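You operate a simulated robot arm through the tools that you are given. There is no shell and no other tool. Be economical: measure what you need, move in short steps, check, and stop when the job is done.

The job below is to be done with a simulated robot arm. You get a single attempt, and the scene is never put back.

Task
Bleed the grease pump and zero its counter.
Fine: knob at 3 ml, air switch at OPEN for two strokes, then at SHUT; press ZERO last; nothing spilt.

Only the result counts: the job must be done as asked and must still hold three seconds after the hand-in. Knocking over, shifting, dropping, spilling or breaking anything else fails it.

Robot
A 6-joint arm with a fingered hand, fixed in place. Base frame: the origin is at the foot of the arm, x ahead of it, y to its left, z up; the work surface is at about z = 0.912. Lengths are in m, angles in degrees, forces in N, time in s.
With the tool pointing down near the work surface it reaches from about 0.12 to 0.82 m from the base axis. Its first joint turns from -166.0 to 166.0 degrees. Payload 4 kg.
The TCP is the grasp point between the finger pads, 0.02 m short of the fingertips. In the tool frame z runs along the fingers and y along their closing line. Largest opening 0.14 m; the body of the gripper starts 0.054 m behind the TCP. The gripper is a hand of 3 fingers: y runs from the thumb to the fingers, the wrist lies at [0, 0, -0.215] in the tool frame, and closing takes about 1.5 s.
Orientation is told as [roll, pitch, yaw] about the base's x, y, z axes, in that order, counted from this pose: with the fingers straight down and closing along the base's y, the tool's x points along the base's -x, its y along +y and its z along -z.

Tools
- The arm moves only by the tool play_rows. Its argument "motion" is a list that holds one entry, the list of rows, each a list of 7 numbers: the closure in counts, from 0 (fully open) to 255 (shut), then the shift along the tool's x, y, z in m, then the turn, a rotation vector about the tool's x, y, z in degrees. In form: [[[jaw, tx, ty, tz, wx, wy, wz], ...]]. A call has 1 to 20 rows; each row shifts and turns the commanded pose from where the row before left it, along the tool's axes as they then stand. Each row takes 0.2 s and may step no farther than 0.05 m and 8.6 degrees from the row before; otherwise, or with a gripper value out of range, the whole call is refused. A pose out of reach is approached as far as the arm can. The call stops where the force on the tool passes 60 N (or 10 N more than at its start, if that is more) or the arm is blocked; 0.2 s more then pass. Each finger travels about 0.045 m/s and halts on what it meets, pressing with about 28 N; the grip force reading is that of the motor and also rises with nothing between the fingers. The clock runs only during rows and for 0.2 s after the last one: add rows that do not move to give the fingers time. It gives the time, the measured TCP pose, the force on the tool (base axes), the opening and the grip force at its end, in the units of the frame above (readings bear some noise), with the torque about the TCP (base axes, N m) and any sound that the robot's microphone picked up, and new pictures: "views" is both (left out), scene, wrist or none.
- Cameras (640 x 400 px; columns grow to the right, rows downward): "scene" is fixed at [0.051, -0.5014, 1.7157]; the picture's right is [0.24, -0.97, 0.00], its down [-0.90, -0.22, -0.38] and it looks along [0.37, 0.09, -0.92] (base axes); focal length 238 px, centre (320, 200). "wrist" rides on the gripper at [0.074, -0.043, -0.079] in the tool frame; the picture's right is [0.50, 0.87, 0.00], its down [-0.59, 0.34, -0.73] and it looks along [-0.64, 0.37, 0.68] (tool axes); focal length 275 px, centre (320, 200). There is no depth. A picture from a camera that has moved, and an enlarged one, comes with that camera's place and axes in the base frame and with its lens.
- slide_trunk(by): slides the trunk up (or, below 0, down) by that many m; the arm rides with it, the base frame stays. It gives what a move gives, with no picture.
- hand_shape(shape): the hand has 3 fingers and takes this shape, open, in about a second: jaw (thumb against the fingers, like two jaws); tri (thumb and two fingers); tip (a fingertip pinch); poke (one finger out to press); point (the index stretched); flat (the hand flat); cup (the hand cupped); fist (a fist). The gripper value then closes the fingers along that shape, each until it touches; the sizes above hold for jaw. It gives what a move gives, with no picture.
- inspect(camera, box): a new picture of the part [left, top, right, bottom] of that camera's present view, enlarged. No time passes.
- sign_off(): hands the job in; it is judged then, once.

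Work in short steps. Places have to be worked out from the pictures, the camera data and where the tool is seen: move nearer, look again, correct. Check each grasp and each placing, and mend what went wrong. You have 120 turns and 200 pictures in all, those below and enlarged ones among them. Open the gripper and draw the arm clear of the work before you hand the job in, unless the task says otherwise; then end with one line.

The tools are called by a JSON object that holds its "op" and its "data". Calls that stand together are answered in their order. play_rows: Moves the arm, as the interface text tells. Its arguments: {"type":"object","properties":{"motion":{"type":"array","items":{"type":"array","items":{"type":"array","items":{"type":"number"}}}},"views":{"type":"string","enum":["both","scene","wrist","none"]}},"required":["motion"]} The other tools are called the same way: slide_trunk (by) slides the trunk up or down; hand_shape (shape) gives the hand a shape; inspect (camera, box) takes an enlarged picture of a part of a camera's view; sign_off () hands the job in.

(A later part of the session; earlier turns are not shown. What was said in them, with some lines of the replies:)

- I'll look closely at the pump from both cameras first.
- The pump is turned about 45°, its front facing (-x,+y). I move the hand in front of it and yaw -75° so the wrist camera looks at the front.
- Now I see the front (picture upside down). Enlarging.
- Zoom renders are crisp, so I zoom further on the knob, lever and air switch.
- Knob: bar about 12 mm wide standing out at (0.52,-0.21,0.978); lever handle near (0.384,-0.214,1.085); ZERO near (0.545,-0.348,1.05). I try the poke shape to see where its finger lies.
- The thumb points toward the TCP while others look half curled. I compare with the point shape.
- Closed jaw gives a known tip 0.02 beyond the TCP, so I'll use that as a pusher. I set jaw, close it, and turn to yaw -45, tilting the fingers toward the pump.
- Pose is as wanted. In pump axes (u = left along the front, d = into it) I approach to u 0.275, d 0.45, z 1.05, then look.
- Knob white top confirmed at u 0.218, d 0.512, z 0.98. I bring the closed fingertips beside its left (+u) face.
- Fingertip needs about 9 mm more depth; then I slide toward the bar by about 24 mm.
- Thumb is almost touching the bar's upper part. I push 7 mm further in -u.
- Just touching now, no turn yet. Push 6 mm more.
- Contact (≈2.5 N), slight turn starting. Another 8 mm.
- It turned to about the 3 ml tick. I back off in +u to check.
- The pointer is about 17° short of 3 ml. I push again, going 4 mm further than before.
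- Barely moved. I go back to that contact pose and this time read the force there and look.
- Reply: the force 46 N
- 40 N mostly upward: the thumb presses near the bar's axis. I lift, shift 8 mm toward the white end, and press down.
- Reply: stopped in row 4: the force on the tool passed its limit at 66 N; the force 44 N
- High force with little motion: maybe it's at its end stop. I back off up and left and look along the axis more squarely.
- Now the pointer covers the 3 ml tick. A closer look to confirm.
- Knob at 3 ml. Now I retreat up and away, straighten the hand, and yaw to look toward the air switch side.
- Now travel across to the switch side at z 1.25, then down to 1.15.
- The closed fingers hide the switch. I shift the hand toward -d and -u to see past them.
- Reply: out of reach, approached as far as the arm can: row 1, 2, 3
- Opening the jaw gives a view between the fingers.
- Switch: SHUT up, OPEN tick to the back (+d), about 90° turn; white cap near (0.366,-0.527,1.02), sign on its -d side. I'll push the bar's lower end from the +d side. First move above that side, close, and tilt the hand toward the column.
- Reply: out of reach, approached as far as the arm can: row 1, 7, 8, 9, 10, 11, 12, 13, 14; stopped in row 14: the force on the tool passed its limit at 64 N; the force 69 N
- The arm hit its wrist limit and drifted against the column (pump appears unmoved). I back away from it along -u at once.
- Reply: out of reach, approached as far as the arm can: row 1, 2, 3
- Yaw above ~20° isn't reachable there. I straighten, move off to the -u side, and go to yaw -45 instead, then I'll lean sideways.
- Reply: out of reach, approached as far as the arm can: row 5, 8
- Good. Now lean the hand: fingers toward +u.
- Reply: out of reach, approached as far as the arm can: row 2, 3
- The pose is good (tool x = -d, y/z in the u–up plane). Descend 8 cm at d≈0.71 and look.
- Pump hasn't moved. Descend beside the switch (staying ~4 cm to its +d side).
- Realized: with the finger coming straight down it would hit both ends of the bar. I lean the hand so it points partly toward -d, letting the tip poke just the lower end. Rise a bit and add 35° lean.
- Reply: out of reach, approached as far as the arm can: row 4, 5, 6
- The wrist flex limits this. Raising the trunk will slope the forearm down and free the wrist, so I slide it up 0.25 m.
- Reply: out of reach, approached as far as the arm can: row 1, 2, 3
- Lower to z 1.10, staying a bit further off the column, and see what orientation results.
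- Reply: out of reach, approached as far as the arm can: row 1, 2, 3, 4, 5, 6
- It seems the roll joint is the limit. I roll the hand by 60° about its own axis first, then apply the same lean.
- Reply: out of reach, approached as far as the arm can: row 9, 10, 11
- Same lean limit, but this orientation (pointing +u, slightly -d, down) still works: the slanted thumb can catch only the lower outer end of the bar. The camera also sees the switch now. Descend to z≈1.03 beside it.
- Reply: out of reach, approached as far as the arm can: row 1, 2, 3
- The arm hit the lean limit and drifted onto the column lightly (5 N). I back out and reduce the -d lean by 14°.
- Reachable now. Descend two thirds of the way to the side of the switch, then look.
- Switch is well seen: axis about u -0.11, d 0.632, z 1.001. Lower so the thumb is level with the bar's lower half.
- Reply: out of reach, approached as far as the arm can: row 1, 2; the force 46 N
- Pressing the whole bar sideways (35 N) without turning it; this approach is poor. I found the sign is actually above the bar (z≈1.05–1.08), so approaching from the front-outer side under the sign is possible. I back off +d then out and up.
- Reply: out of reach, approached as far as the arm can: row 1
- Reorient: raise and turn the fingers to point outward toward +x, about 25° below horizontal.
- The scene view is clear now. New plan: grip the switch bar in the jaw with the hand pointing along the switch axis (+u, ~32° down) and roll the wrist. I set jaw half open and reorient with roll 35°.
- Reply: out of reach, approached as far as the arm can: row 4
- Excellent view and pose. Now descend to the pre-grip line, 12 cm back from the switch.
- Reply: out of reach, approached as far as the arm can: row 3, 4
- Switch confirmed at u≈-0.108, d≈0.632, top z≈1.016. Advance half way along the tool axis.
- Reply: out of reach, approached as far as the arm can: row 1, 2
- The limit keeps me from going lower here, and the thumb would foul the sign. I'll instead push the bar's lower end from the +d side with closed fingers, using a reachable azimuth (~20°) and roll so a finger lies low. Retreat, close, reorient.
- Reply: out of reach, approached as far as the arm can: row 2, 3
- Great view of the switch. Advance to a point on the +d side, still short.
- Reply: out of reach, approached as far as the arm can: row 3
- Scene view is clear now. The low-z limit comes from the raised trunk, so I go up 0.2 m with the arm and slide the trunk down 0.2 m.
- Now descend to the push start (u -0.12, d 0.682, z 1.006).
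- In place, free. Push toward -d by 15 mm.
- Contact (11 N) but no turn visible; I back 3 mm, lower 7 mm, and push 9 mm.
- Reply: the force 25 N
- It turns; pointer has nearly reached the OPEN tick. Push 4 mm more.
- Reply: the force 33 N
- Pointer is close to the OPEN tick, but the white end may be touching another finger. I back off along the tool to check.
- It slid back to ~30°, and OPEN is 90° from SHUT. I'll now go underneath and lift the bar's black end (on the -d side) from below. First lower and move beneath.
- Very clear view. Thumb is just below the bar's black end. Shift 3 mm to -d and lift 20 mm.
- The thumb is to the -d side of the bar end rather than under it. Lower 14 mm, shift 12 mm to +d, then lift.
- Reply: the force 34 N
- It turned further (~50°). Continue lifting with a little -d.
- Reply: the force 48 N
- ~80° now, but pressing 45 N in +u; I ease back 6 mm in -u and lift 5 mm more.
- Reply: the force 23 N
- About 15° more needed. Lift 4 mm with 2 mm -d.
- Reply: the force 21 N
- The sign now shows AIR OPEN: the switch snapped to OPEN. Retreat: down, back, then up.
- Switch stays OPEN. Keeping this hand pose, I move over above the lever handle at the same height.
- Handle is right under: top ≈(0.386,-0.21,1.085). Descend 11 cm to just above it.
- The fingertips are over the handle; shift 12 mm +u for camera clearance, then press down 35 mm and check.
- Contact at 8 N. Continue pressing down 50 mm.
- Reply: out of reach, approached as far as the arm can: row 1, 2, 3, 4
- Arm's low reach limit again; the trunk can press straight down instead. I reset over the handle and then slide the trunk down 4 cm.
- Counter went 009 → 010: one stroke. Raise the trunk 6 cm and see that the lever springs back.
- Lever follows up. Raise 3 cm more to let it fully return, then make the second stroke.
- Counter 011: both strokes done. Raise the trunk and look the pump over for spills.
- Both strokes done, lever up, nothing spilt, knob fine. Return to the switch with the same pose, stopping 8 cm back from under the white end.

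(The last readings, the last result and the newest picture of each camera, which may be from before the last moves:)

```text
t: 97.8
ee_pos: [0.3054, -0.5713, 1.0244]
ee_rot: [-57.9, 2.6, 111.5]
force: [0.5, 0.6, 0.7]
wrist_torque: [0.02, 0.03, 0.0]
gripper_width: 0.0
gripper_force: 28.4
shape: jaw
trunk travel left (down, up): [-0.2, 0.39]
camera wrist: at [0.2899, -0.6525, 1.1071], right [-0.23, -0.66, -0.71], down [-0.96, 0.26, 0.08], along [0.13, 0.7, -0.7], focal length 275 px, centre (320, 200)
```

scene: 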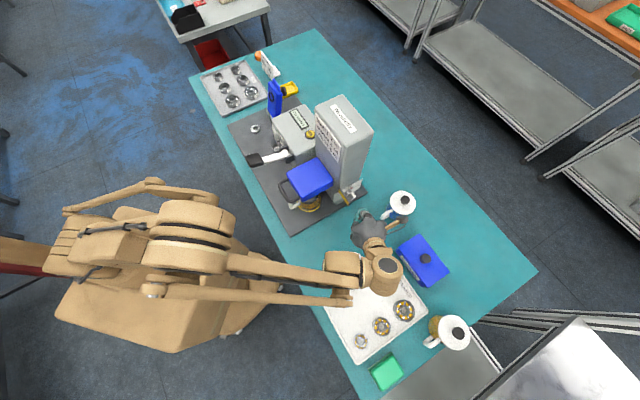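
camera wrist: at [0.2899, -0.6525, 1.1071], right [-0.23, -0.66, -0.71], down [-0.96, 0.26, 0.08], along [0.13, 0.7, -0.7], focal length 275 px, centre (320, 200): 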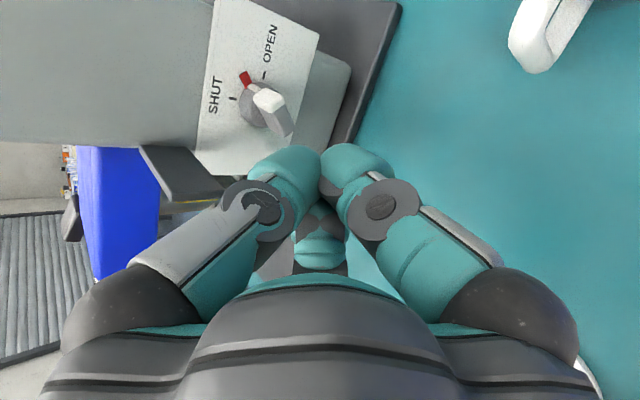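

The pointer seems a little short of the OPEN tick; I check it closely.

{"op": "inspect", "data": {"camera": "wrist", "box": [200, 40, 310, 150]}}

{"op": "inspect", "data": {"camera": "scene", "box": [330, 170, 370, 210]}}

```text
3.64 times, centred on (255, 95) of wrist
camera zoom: at [0.2899, -0.6525, 1.1071], right [-0.23, -0.66, -0.71], down [-0.96, 0.26, 0.08], along [0.13, 0.7, -0.7], focal length 1001 px, centre (556, 582)
```

zoom: 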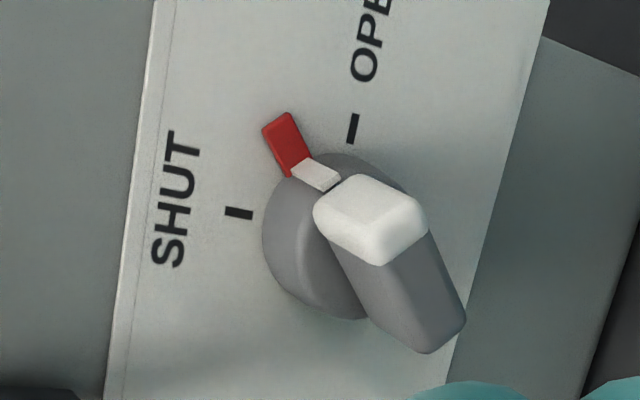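

```text
10.00 times, centred on (350, 190) of scene
camera zoom: at [0.051, -0.5014, 1.7157], right [0.24, -0.97, 0.0], down [-0.9, -0.22, -0.38], along [0.37, 0.09, -0.92], focal length 2381 px, centre (20, 300)
```

zoom: 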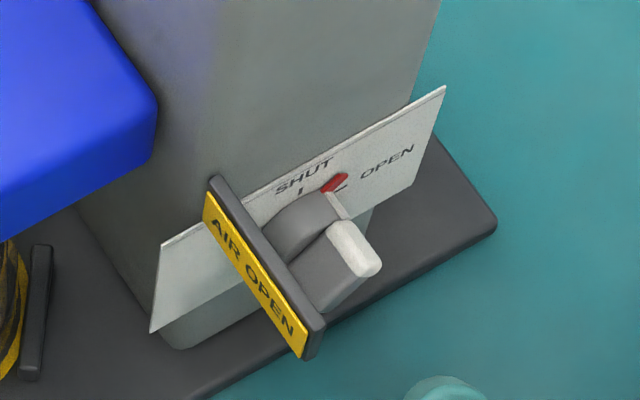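

It slipped back to ~60° on my retreat, but the sign read AIR OPEN throughout the strokes. Now shut it: go to the +d side, level with the bar's upper half.

{"op": "play_rows", "data": {"motion": [[[255, 0.0307, -0.0273, 0.0128, 0, 0, 0], [255, 0.0306, -0.0273, 0.0127, 0, 0, 0], [255, -0.0117, -0.0035, 0.0208, 0, 0, 0], [255, -0.0116, -0.0035, 0.0207, 0, 0, 0], [255, 0, 0, 0, 0, 0, 0]]], "views": "none"}}

{"op": "inspect", "data": {"camera": "scene", "box": [335, 165, 385, 205]}}

```text
t: 99.0
ee_pos: [0.3994, -0.5735, 1.044]
ee_rot: [-57.9, 2.6, 111.5]
force: [-0.1, 0.7, -0.8]
wrist_torque: [0.0, -0.02, -0.02]
gripper_width: 0.0
gripper_force: 28.3
shape: jaw
trunk travel left (down, up): [-0.2, 0.39]
```

```text
10.00 times, centred on (360, 185) of scene
camera zoom: at [0.051, -0.5014, 1.7157], right [0.24, -0.97, 0.0], down [-0.9, -0.22, -0.38], along [0.37, 0.09, -0.92], focal length 2381 px, centre (-80, 350)
```

zoom: 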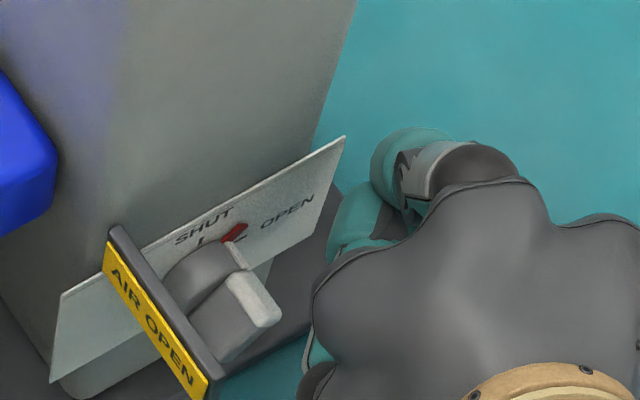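

Lower 24 mm to z≈1.02, then push -d 15 mm.

{"op": "play_rows", "data": {"motion": [[[255, -0.0011, 0.0204, 0.0128, 0, 0, 0], [255, -0.0046, 0.0009, -0.0018, 0, 0, 0], [255, -0.0046, 0.0009, -0.0018, 0, 0, 0], [255, -0.0046, 0.0009, -0.0018, 0, 0, 0], [255, 0, 0, 0, 0, 0, 0]]], "views": "none"}}

{"op": "inspect", "data": {"camera": "scene", "box": [335, 165, 385, 205]}}

```text
t: 100.2
ee_pos: [0.3897, -0.5636, 1.0188]
ee_rot: [-57.9, 2.6, 111.4]
force: [-0.3, 0.3, 0.0]
wrist_torque: [0.0, 0.02, 0.01]
gripper_width: 0.0
gripper_force: 27.7
shape: jaw
trunk travel left (down, up): [-0.2, 0.39]
```

```text
10.00 times, centred on (360, 185) of scene
camera zoom: at [0.051, -0.5014, 1.7157], right [0.24, -0.97, 0.0], down [-0.9, -0.22, -0.38], along [0.37, 0.09, -0.92], focal length 2381 px, centre (-80, 350)
```

zoom: 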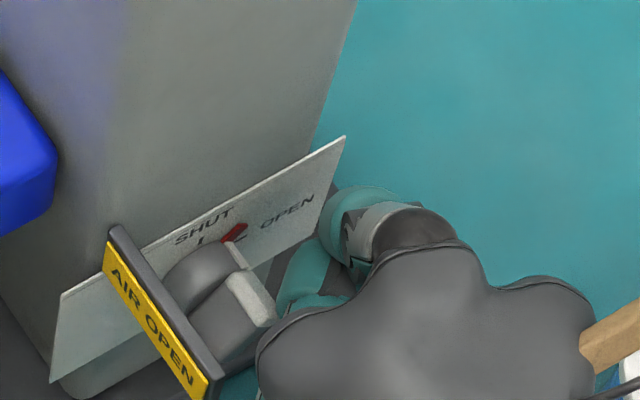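

Just short of contact. Push 10 mm more.

{"op": "play_rows", "data": {"motion": [[[255, -0.0046, 0.0009, -0.0018, 0, 0, 0], [255, -0.0046, 0.0009, -0.0018, 0, 0, 0], [255, 0, 0, 0, 0, 0, 0]]], "views": "none"}}

{"op": "inspect", "data": {"camera": "scene", "box": [335, 165, 385, 205]}}

```text
t: 101.0
ee_pos: [0.3828, -0.5581, 1.0176]
ee_rot: [-58.0, 2.5, 111.4]
force: [5.5, -13.1, 9.7]
wrist_torque: [0.06, 0.05, 0.03]
gripper_width: 0.0
gripper_force: 28.4
shape: jaw
trunk travel left (down, up): [-0.2, 0.39]
```

```text
10.00 times, centred on (360, 185) of scene
camera zoom: at [0.051, -0.5014, 1.7157], right [0.24, -0.97, 0.0], down [-0.9, -0.22, -0.38], along [0.37, 0.09, -0.92], focal length 2381 px, centre (-80, 350)
```

zoom: 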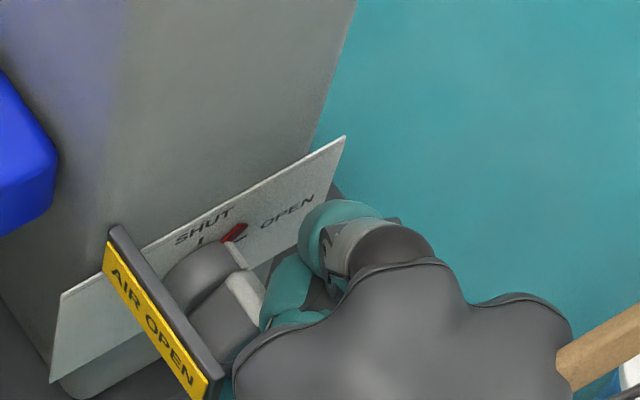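

Contact at 17 N without turning; add an upward drag component.

{"op": "play_rows", "data": {"motion": [[[255, -0.0034, -0.0044, -0.0046, 0, 0, 0], [255, -0.0034, -0.0044, -0.0046, 0, 0, 0], [255, 0, 0, 0, 0, 0, 0]]], "views": "none"}}

{"op": "inspect", "data": {"camera": "scene", "box": [335, 165, 385, 205]}}

```text
t: 101.8
ee_pos: [0.3784, -0.5507, 1.0303]
ee_rot: [-57.9, 2.5, 111.4]
force: [-0.4, 0.2, 0.4]
wrist_torque: [0.04, -0.01, -0.01]
gripper_width: 0.0003
gripper_force: 28.0
shape: jaw
trunk travel left (down, up): [-0.2, 0.39]
```

```text
10.00 times, centred on (360, 185) of scene
camera zoom: at [0.051, -0.5014, 1.7157], right [0.24, -0.97, 0.0], down [-0.9, -0.22, -0.38], along [0.37, 0.09, -0.92], focal length 2381 px, centre (-80, 350)
```

zoom: 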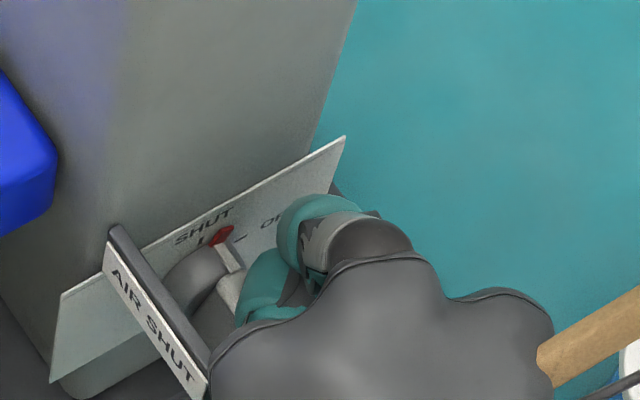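

Sign flipped back to AIR SHUT; about 30° still to go. Back off 2 cm, lower 12 mm, and push -d again.

{"op": "play_rows", "data": {"motion": [[[255, 0.0184, -0.0035, 0.0071, 0, 0, 0], [255, -0.0006, 0.0102, 0.0064, 0, 0, 0], [255, -0.0046, 0.0009, -0.0018, 0, 0, 0], [255, -0.0046, 0.0009, -0.0018, 0, 0, 0], [255, 0, 0, 0, 0, 0, 0]]], "views": "none"}}

{"op": "inspect", "data": {"camera": "scene", "box": [335, 165, 385, 205]}}

```text
t: 103.0
ee_pos: [0.3833, -0.5572, 1.0183]
ee_rot: [-57.9, 2.5, 111.5]
force: [-1.4, -2.7, 0.7]
wrist_torque: [0.0, -0.01, 0.04]
gripper_width: 0.0
gripper_force: 28.3
shape: jaw
trunk travel left (down, up): [-0.2, 0.39]
```

```text
10.00 times, centred on (360, 185) of scene
camera zoom: at [0.051, -0.5014, 1.7157], right [0.24, -0.97, 0.0], down [-0.9, -0.22, -0.38], along [0.37, 0.09, -0.92], focal length 2381 px, centre (-80, 350)
```

zoom: 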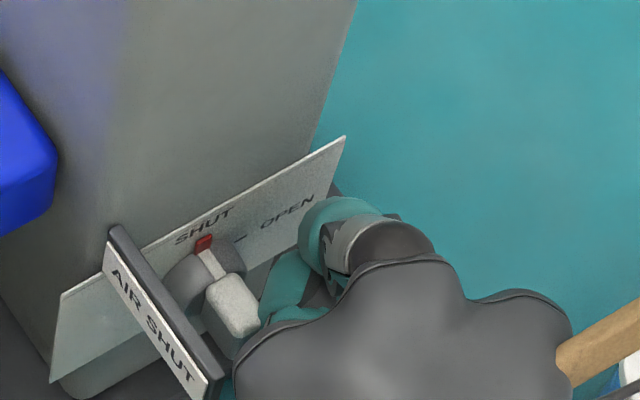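

Nearly upright. Push 4 mm more.

{"op": "play_rows", "data": {"motion": [[[255, -0.0037, 0.0007, -0.0014, 0, 0, 0], [255, 0, 0, 0, 0, 0, 0]]], "views": "none"}}

{"op": "inspect", "data": {"camera": "scene", "box": [335, 170, 375, 200]}}

```text
t: 103.6
ee_pos: [0.3816, -0.5556, 1.0169]
ee_rot: [-57.9, 2.5, 111.5]
force: [3.6, -16.8, 1.6]
wrist_torque: [-0.04, -0.03, 0.16]
gripper_width: 0.0
gripper_force: 28.2
shape: jaw
trunk travel left (down, up): [-0.2, 0.39]
```

```text
13.33 times, centred on (355, 185) of scene
camera zoom: at [0.051, -0.5014, 1.7157], right [0.24, -0.97, 0.0], down [-0.9, -0.22, -0.38], along [0.37, 0.09, -0.92], focal length 3175 px, centre (-147, 400)
```

zoom: 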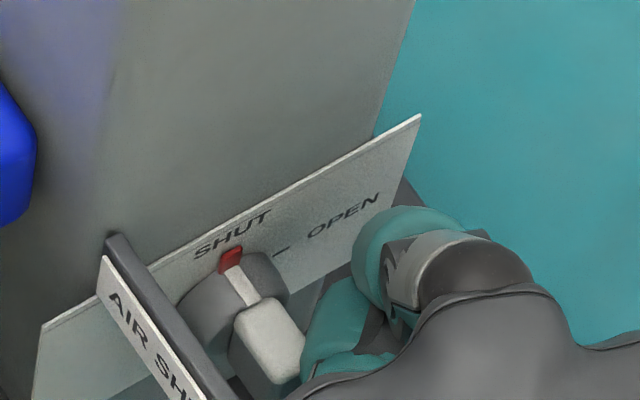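

Upright at SHUT, same picture as at the start. Back off straight in +d, out and up, then verify.

{"op": "play_rows", "data": {"motion": [[[255, 0.0092, -0.0018, 0.0036, 0, 0, 0], [255, 0.0092, -0.0018, 0.0036, 0, 0, 0], [255, 0.012, 0, -0.03, 0, 0, 0], [255, 0.012, -0.01, -0.04, 0, 0, 0], [255, 0.0022, -0.0408, -0.0256, 0, 0, 0], [255, 0.0022, -0.0408, -0.0256, 0, 0, 0], [255, 0.0022, -0.0408, -0.0256, 0, 0, 0], [255, 0, 0, 0, 0, 0, 0]]], "views": "scene"}}

{"op": "inspect", "data": {"camera": "scene", "box": [330, 170, 370, 210]}}

{"op": "inspect", "data": {"camera": "scene", "box": [230, 90, 390, 220]}}

```text
t: 105.4
ee_pos: [0.3534, -0.6102, 1.2111]
ee_rot: [-57.8, 2.5, 111.6]
force: [-0.1, -0.7, -0.3]
wrist_torque: [-0.04, -0.01, 0.01]
gripper_width: 0.0
gripper_force: 27.8
shape: jaw
trunk travel left (down, up): [-0.2, 0.39]
```

scene: 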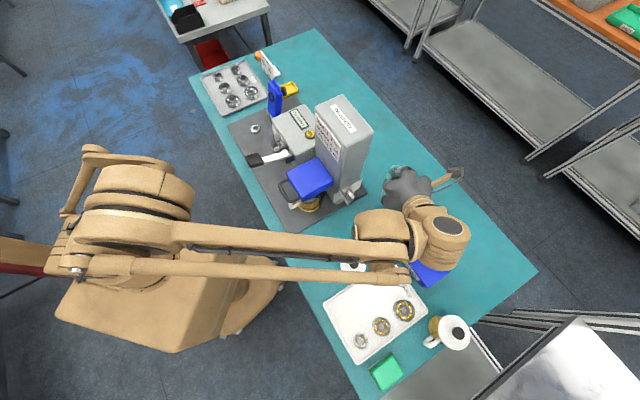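

```text
10.00 times, centred on (350, 190) of scene
camera zoom: at [0.051, -0.5014, 1.7157], right [0.24, -0.97, 0.0], down [-0.9, -0.22, -0.38], along [0.37, 0.09, -0.92], focal length 2381 px, centre (20, 300)
```

zoom: 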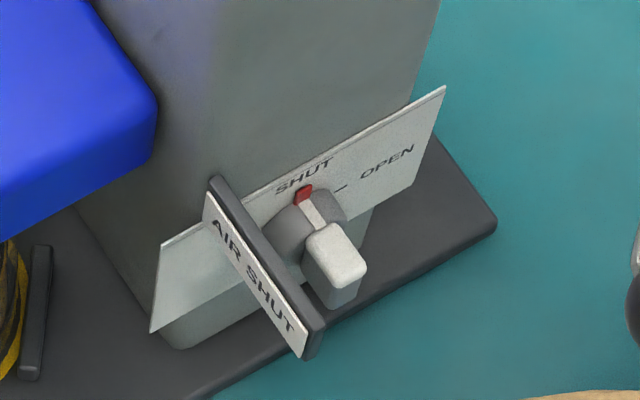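

```text
3.08 times, centred on (310, 155) of scene
camera zoom: at [0.051, -0.5014, 1.7157], right [0.24, -0.97, 0.0], down [-0.9, -0.22, -0.38], along [0.37, 0.09, -0.92], focal length 733 px, centre (351, 338)
```

zoom: 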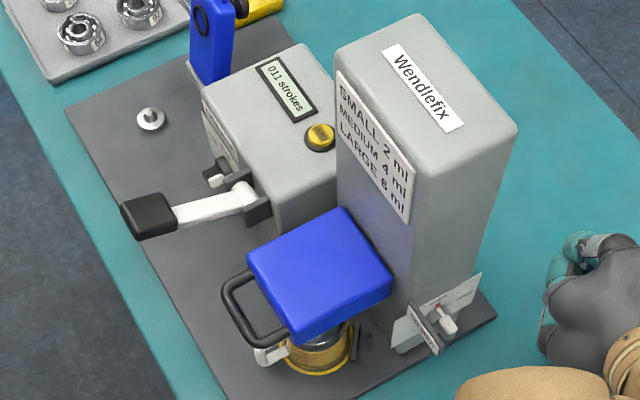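

Switch at SHUT with the AIR SHUT sign, counter 011, nothing spilt. Now to ZERO: rise, point the fingers down/outward, and travel above the button.

{"op": "play_rows", "data": {"motion": [[[255, 0.0022, -0.0404, -0.0254, 0, 0, 0], [255, 0.0022, -0.0404, -0.0254, 0, 0, 0], [255, 0.0022, -0.0404, -0.0254, 0, 0, 0], [255, 0.0022, -0.0404, -0.0254, 0, 0, 0], [255, 0, 0, 0, -6.73, 4.57, 0], [255, 0, 0, 0, -6.73, 4.57, 0], [255, 0, 0, 0, -6.73, 4.57, 0], [255, 0, 0, 0, -6.73, 4.57, 0], [255, 0, 0, 0, -6.73, 4.57, 0], [255, 0, 0, 0, -6.73, 4.57, 0], [255, 0, 0, 0, -6.73, 4.57, 0], [255, 0, 0, 0, -6.73, 4.57, 0], [255, 0, 0, 0, 0, 0, 0]]]}}

```text
t: 108.2
ee_pos: [0.3532, -0.6106, 1.4027]
ee_rot: [-8.5, 32.4, 91.5]
force: [-0.1, 0.2, 0.0]
wrist_torque: [-0.01, 0.01, 0.01]
gripper_width: 0.0
gripper_force: 27.9
shape: jaw
trunk travel left (down, up): [-0.2, 0.39]
camera wrist: at [0.3844, -0.6254, 1.5138], right [-0.84, -0.51, 0.16], down [-0.47, 0.85, 0.26], along [-0.27, 0.14, -0.95], focal length 275 px, centre (320, 200)
```

scene: 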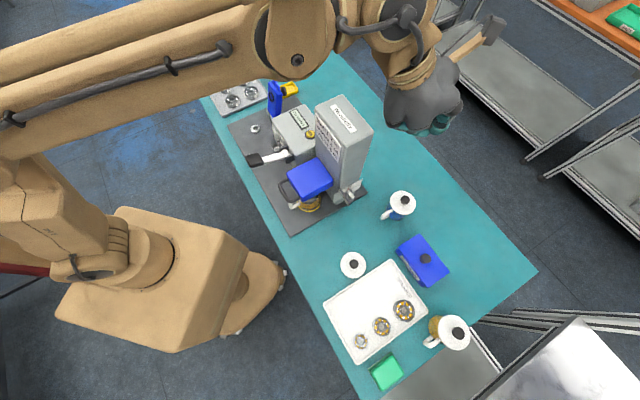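
wrist: 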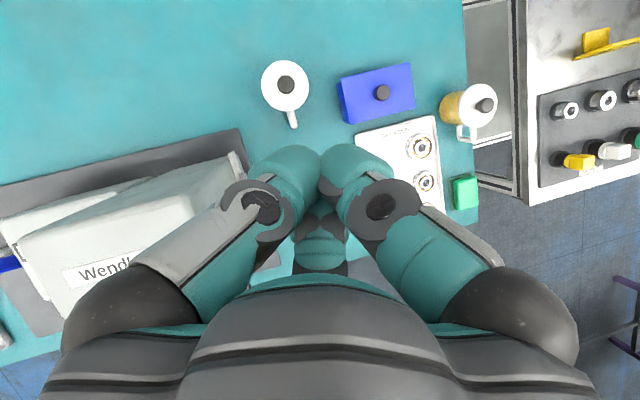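

Orientation as planned. Travel over the column to above the ZERO button.

{"op": "play_rows", "data": {"motion": [[[255, -0.0323, -0.0307, -0.0163, 0, 0, 0], [255, -0.0323, -0.0307, -0.0163, 0, 0, 0], [255, -0.0323, -0.0307, -0.0163, 0, 0, 0], [255, -0.0323, -0.0307, -0.0163, 0, 0, 0], [255, -0.0323, -0.0307, -0.0163, 0, 0, 0], [255, -0.0323, -0.0307, -0.0163, 0, 0, 0], [255, -0.0323, -0.0307, -0.0163, 0, 0, 0], [255, 0, 0, 0, 0, 0, 0]]]}}

```text
t: 110.0
ee_pos: [0.5432, -0.3366, 1.4047]
ee_rot: [-8.5, 32.3, 91.5]
force: [-0.2, 0.7, -1.1]
wrist_torque: [-0.01, -0.01, -0.02]
gripper_width: 0.0
gripper_force: 27.3
shape: jaw
trunk travel left (down, up): [-0.2, 0.39]
camera wrist: at [0.5734, -0.3522, 1.5155], right [-0.84, -0.51, 0.16], down [-0.47, 0.85, 0.26], along [-0.27, 0.14, -0.95], focal length 275 px, centre (320, 200)
```

scene: 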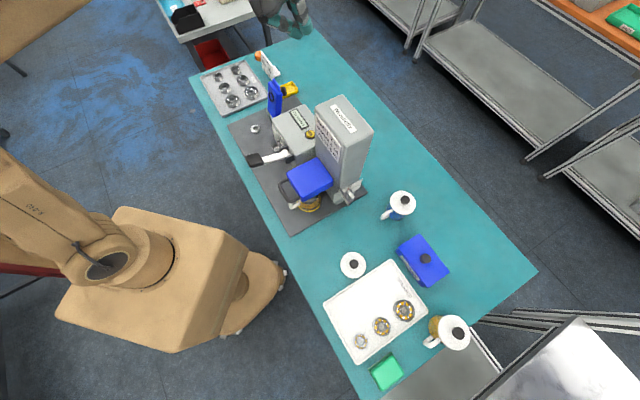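
wrist: 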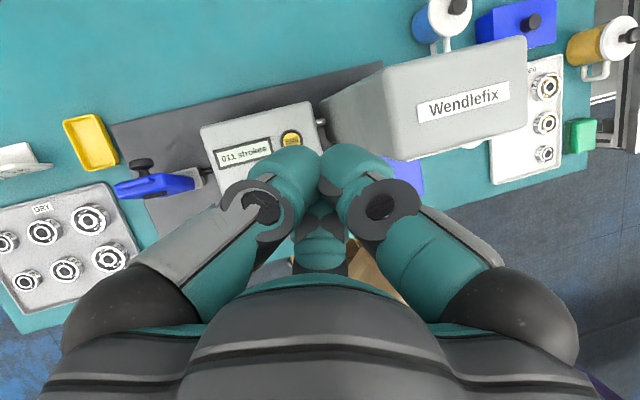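

Button at (0.538,-0.349) is right below. Descend to z≈1.12.

{"op": "play_rows", "data": {"motion": [[[255, -0.0255, 0.007, 0.0395, 0, 0, 0], [255, -0.0255, 0.007, 0.0395, 0, 0, 0], [255, -0.0255, 0.007, 0.0395, 0, 0, 0], [255, -0.0255, 0.007, 0.0395, 0, 0, 0], [255, -0.0255, 0.007, 0.0395, 0, 0, 0], [255, -0.0255, 0.007, 0.0395, 0, 0, 0], [255, 0, 0, 0, 0, 0, 0]]]}}

{"op": "inspect", "data": {"camera": "scene", "box": [260, 80, 360, 155]}}

```text
t: 111.6
ee_pos: [0.5343, -0.335, 1.1156]
ee_rot: [-8.5, 32.3, 91.5]
force: [0.2, 0.0, 0.1]
wrist_torque: [-0.01, 0.01, 0.05]
gripper_width: 0.0
gripper_force: 28.1
shape: jaw
trunk travel left (down, up): [-0.2, 0.39]
camera wrist: at [0.5667, -0.3511, 1.2284], right [-0.84, -0.51, 0.16], down [-0.47, 0.85, 0.26], along [-0.27, 0.14, -0.95], focal length 275 px, centre (320, 200)
```

scene: 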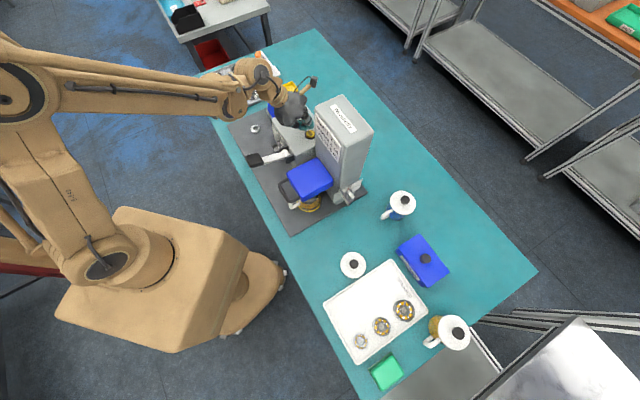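
wrist: 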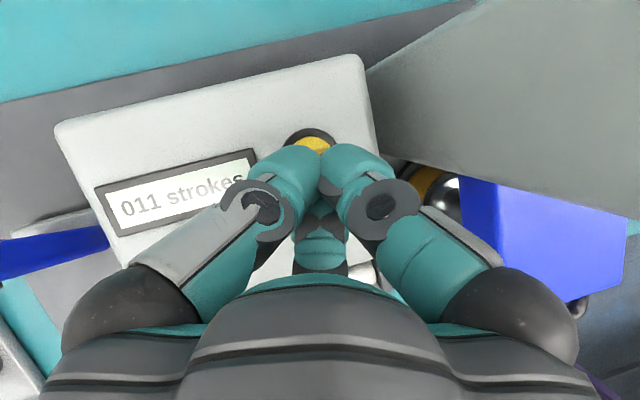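

```text
5.33 times, centred on (310, 118) of scene
camera zoom: at [0.051, -0.5014, 1.7157], right [0.24, -0.97, 0.0], down [-0.9, -0.22, -0.38], along [0.37, 0.09, -0.92], focal length 1270 px, centre (373, 640)
```

zoom: 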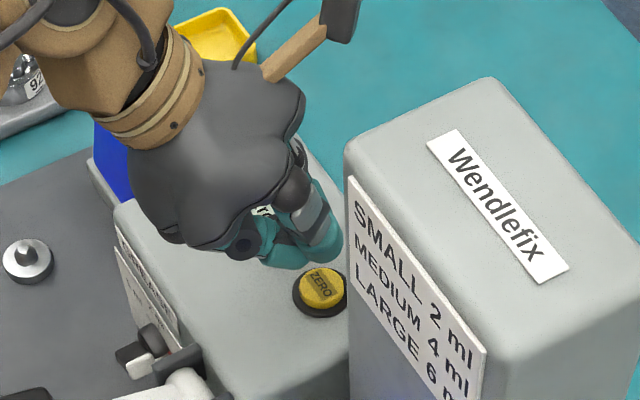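

Aligned within several mm; shift 6 mm in +d and descend 30 mm, then 6 mm more.

{"op": "play_rows", "data": {"motion": [[[255, -0.0106, 0.0022, 0.0288, 0, 0, 0], [255, -0.0032, 0.0007, 0.005, 0, 0, 0], [255, 0, 0, 0, 0, 0, 0]]], "views": "wrist"}}

{"op": "inspect", "data": {"camera": "scene", "box": [270, 100, 350, 160]}}

```text
t: 112.4
ee_pos: [0.537, -0.3428, 1.0815]
ee_rot: [-8.6, 32.3, 91.5]
force: [1.1, -0.1, 6.7]
wrist_torque: [-0.02, -0.03, 0.01]
gripper_width: 0.0
gripper_force: 28.0
shape: jaw
trunk travel left (down, up): [-0.2, 0.39]
heard: click
camera wrist: at [0.5691, -0.3574, 1.1939], right [-0.84, -0.51, 0.16], down [-0.47, 0.85, 0.26], along [-0.27, 0.14, -0.95], focal length 275 px, centre (320, 200)
```

wrist: 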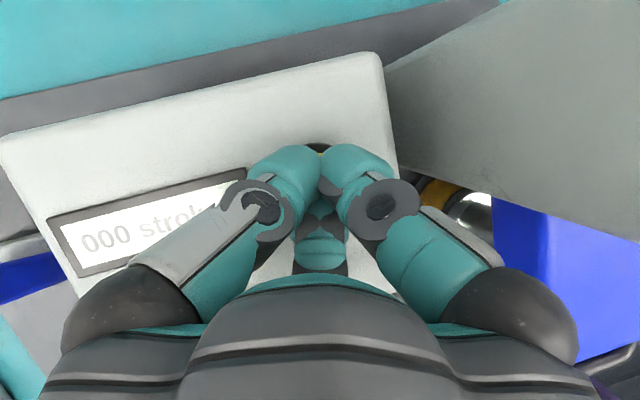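

```text
6.67 times, centred on (310, 130) of scene
camera zoom: at [0.051, -0.5014, 1.7157], right [0.24, -0.97, 0.0], down [-0.9, -0.22, -0.38], along [0.37, 0.09, -0.92], focal length 1587 px, centre (387, 667)
```

zoom: 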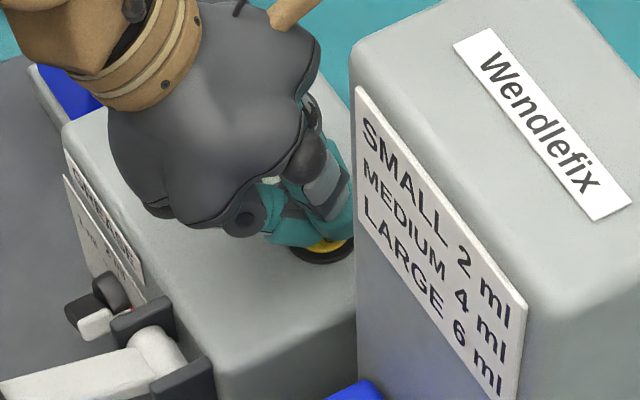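

A click, and the counter reads 000. Lift straight up, retreat and open the hand.

{"op": "play_rows", "data": {"motion": [[[255, 0.0255, -0.006, -0.0395, 0, 0, 0], [255, 0.0255, -0.006, -0.0395, 0, 0, 0], [255, 0.0255, -0.006, -0.0395, 0, 0, 0], [255, 0.0255, -0.006, -0.0395, 0, 0, 0], [255, 0.0255, -0.006, -0.0395, 0, 0, 0], [0, -0.025, 0.025, -0.02, 0, 0, 0], [0, -0.025, 0.025, -0.02, 0, 0, 0], [0, -0.025, 0.025, -0.02, 0, 0, 0], [0, 0, 0, 0, 0, 0, 0], [0, 0, 0, 0, 0, 0, 0], [0, 0, 0, 0, 0, 0, 0], [0, 0, 0, 0, 0, 0, 0], [0, 0, 0, 0, 0, 0, 0]]]}}

{"op": "inspect", "data": {"camera": "scene", "box": [230, 90, 390, 220]}}

{"op": "inspect", "data": {"camera": "scene", "box": [260, 130, 290, 160]}}

```text
t: 115.2
ee_pos: [0.4525, -0.2554, 1.319]
ee_rot: [-8.5, 32.3, 91.4]
force: [-0.5, 0.1, 0.8]
wrist_torque: [0.01, -0.03, -0.02]
gripper_width: 0.1404
gripper_force: 0.0
shape: jaw
trunk travel left (down, up): [-0.2, 0.39]
camera wrist: at [0.4847, -0.2713, 1.4311], right [-0.84, -0.51, 0.16], down [-0.47, 0.85, 0.26], along [-0.27, 0.14, -0.95], focal length 275 px, centre (320, 200)
```

scene: 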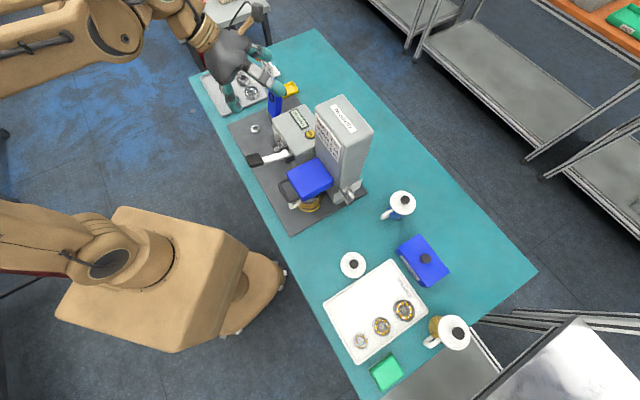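
wrist: 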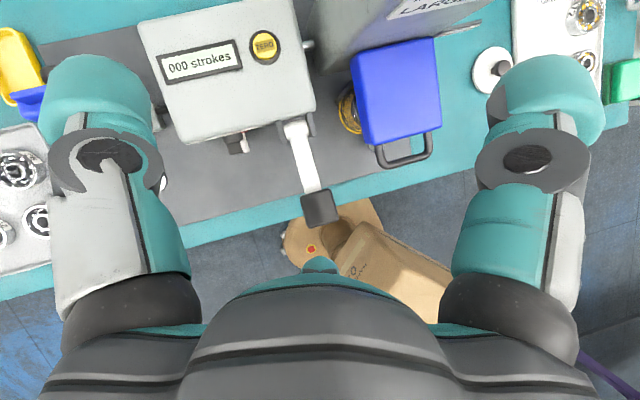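

```text
3.08 times, centred on (310, 155) of scene
camera zoom: at [0.051, -0.5014, 1.7157], right [0.24, -0.97, 0.0], down [-0.9, -0.22, -0.38], along [0.37, 0.09, -0.92], focal length 733 px, centre (351, 338)
```

zoom: 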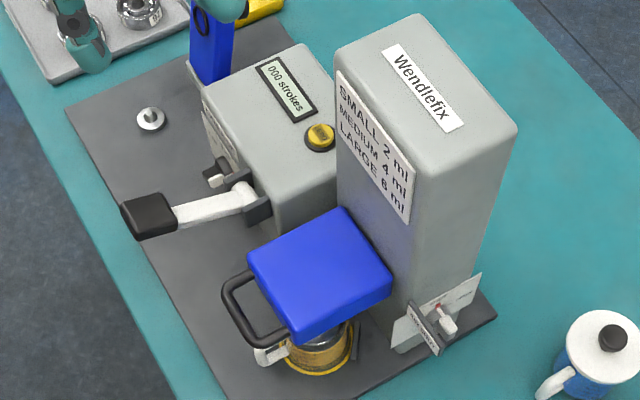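

```text
13.33 times, centred on (275, 145) of scene
camera zoom: at [0.051, -0.5014, 1.7157], right [0.24, -0.97, 0.0], down [-0.9, -0.22, -0.38], along [0.37, 0.09, -0.92], focal length 3175 px, centre (920, 933)
```

zoom: 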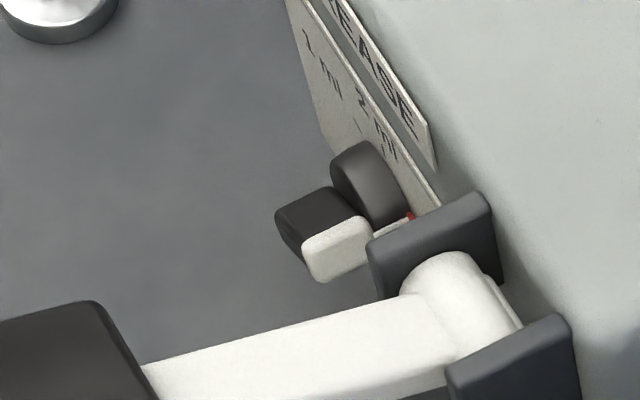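

Counter reads 000, knob is at 3 ml, switch at SHUT, lever is up, nothing moved or spilt, and the hand is open and clear. Handing in.

{"op": "sign_off", "data": {}}

```text
The job is handed in.
```

I bled and zeroed the grease pump and handed the job in: knob at 3 ml, two strokes with the air switch open, switch back at SHUT, then ZERO pressed last (counter 000), nothing spilt. One doubt: the air switch had slipped back to about 60° of its 90° turn when I checked it after the strokes, though the sign read AIR OPEN before and after them.
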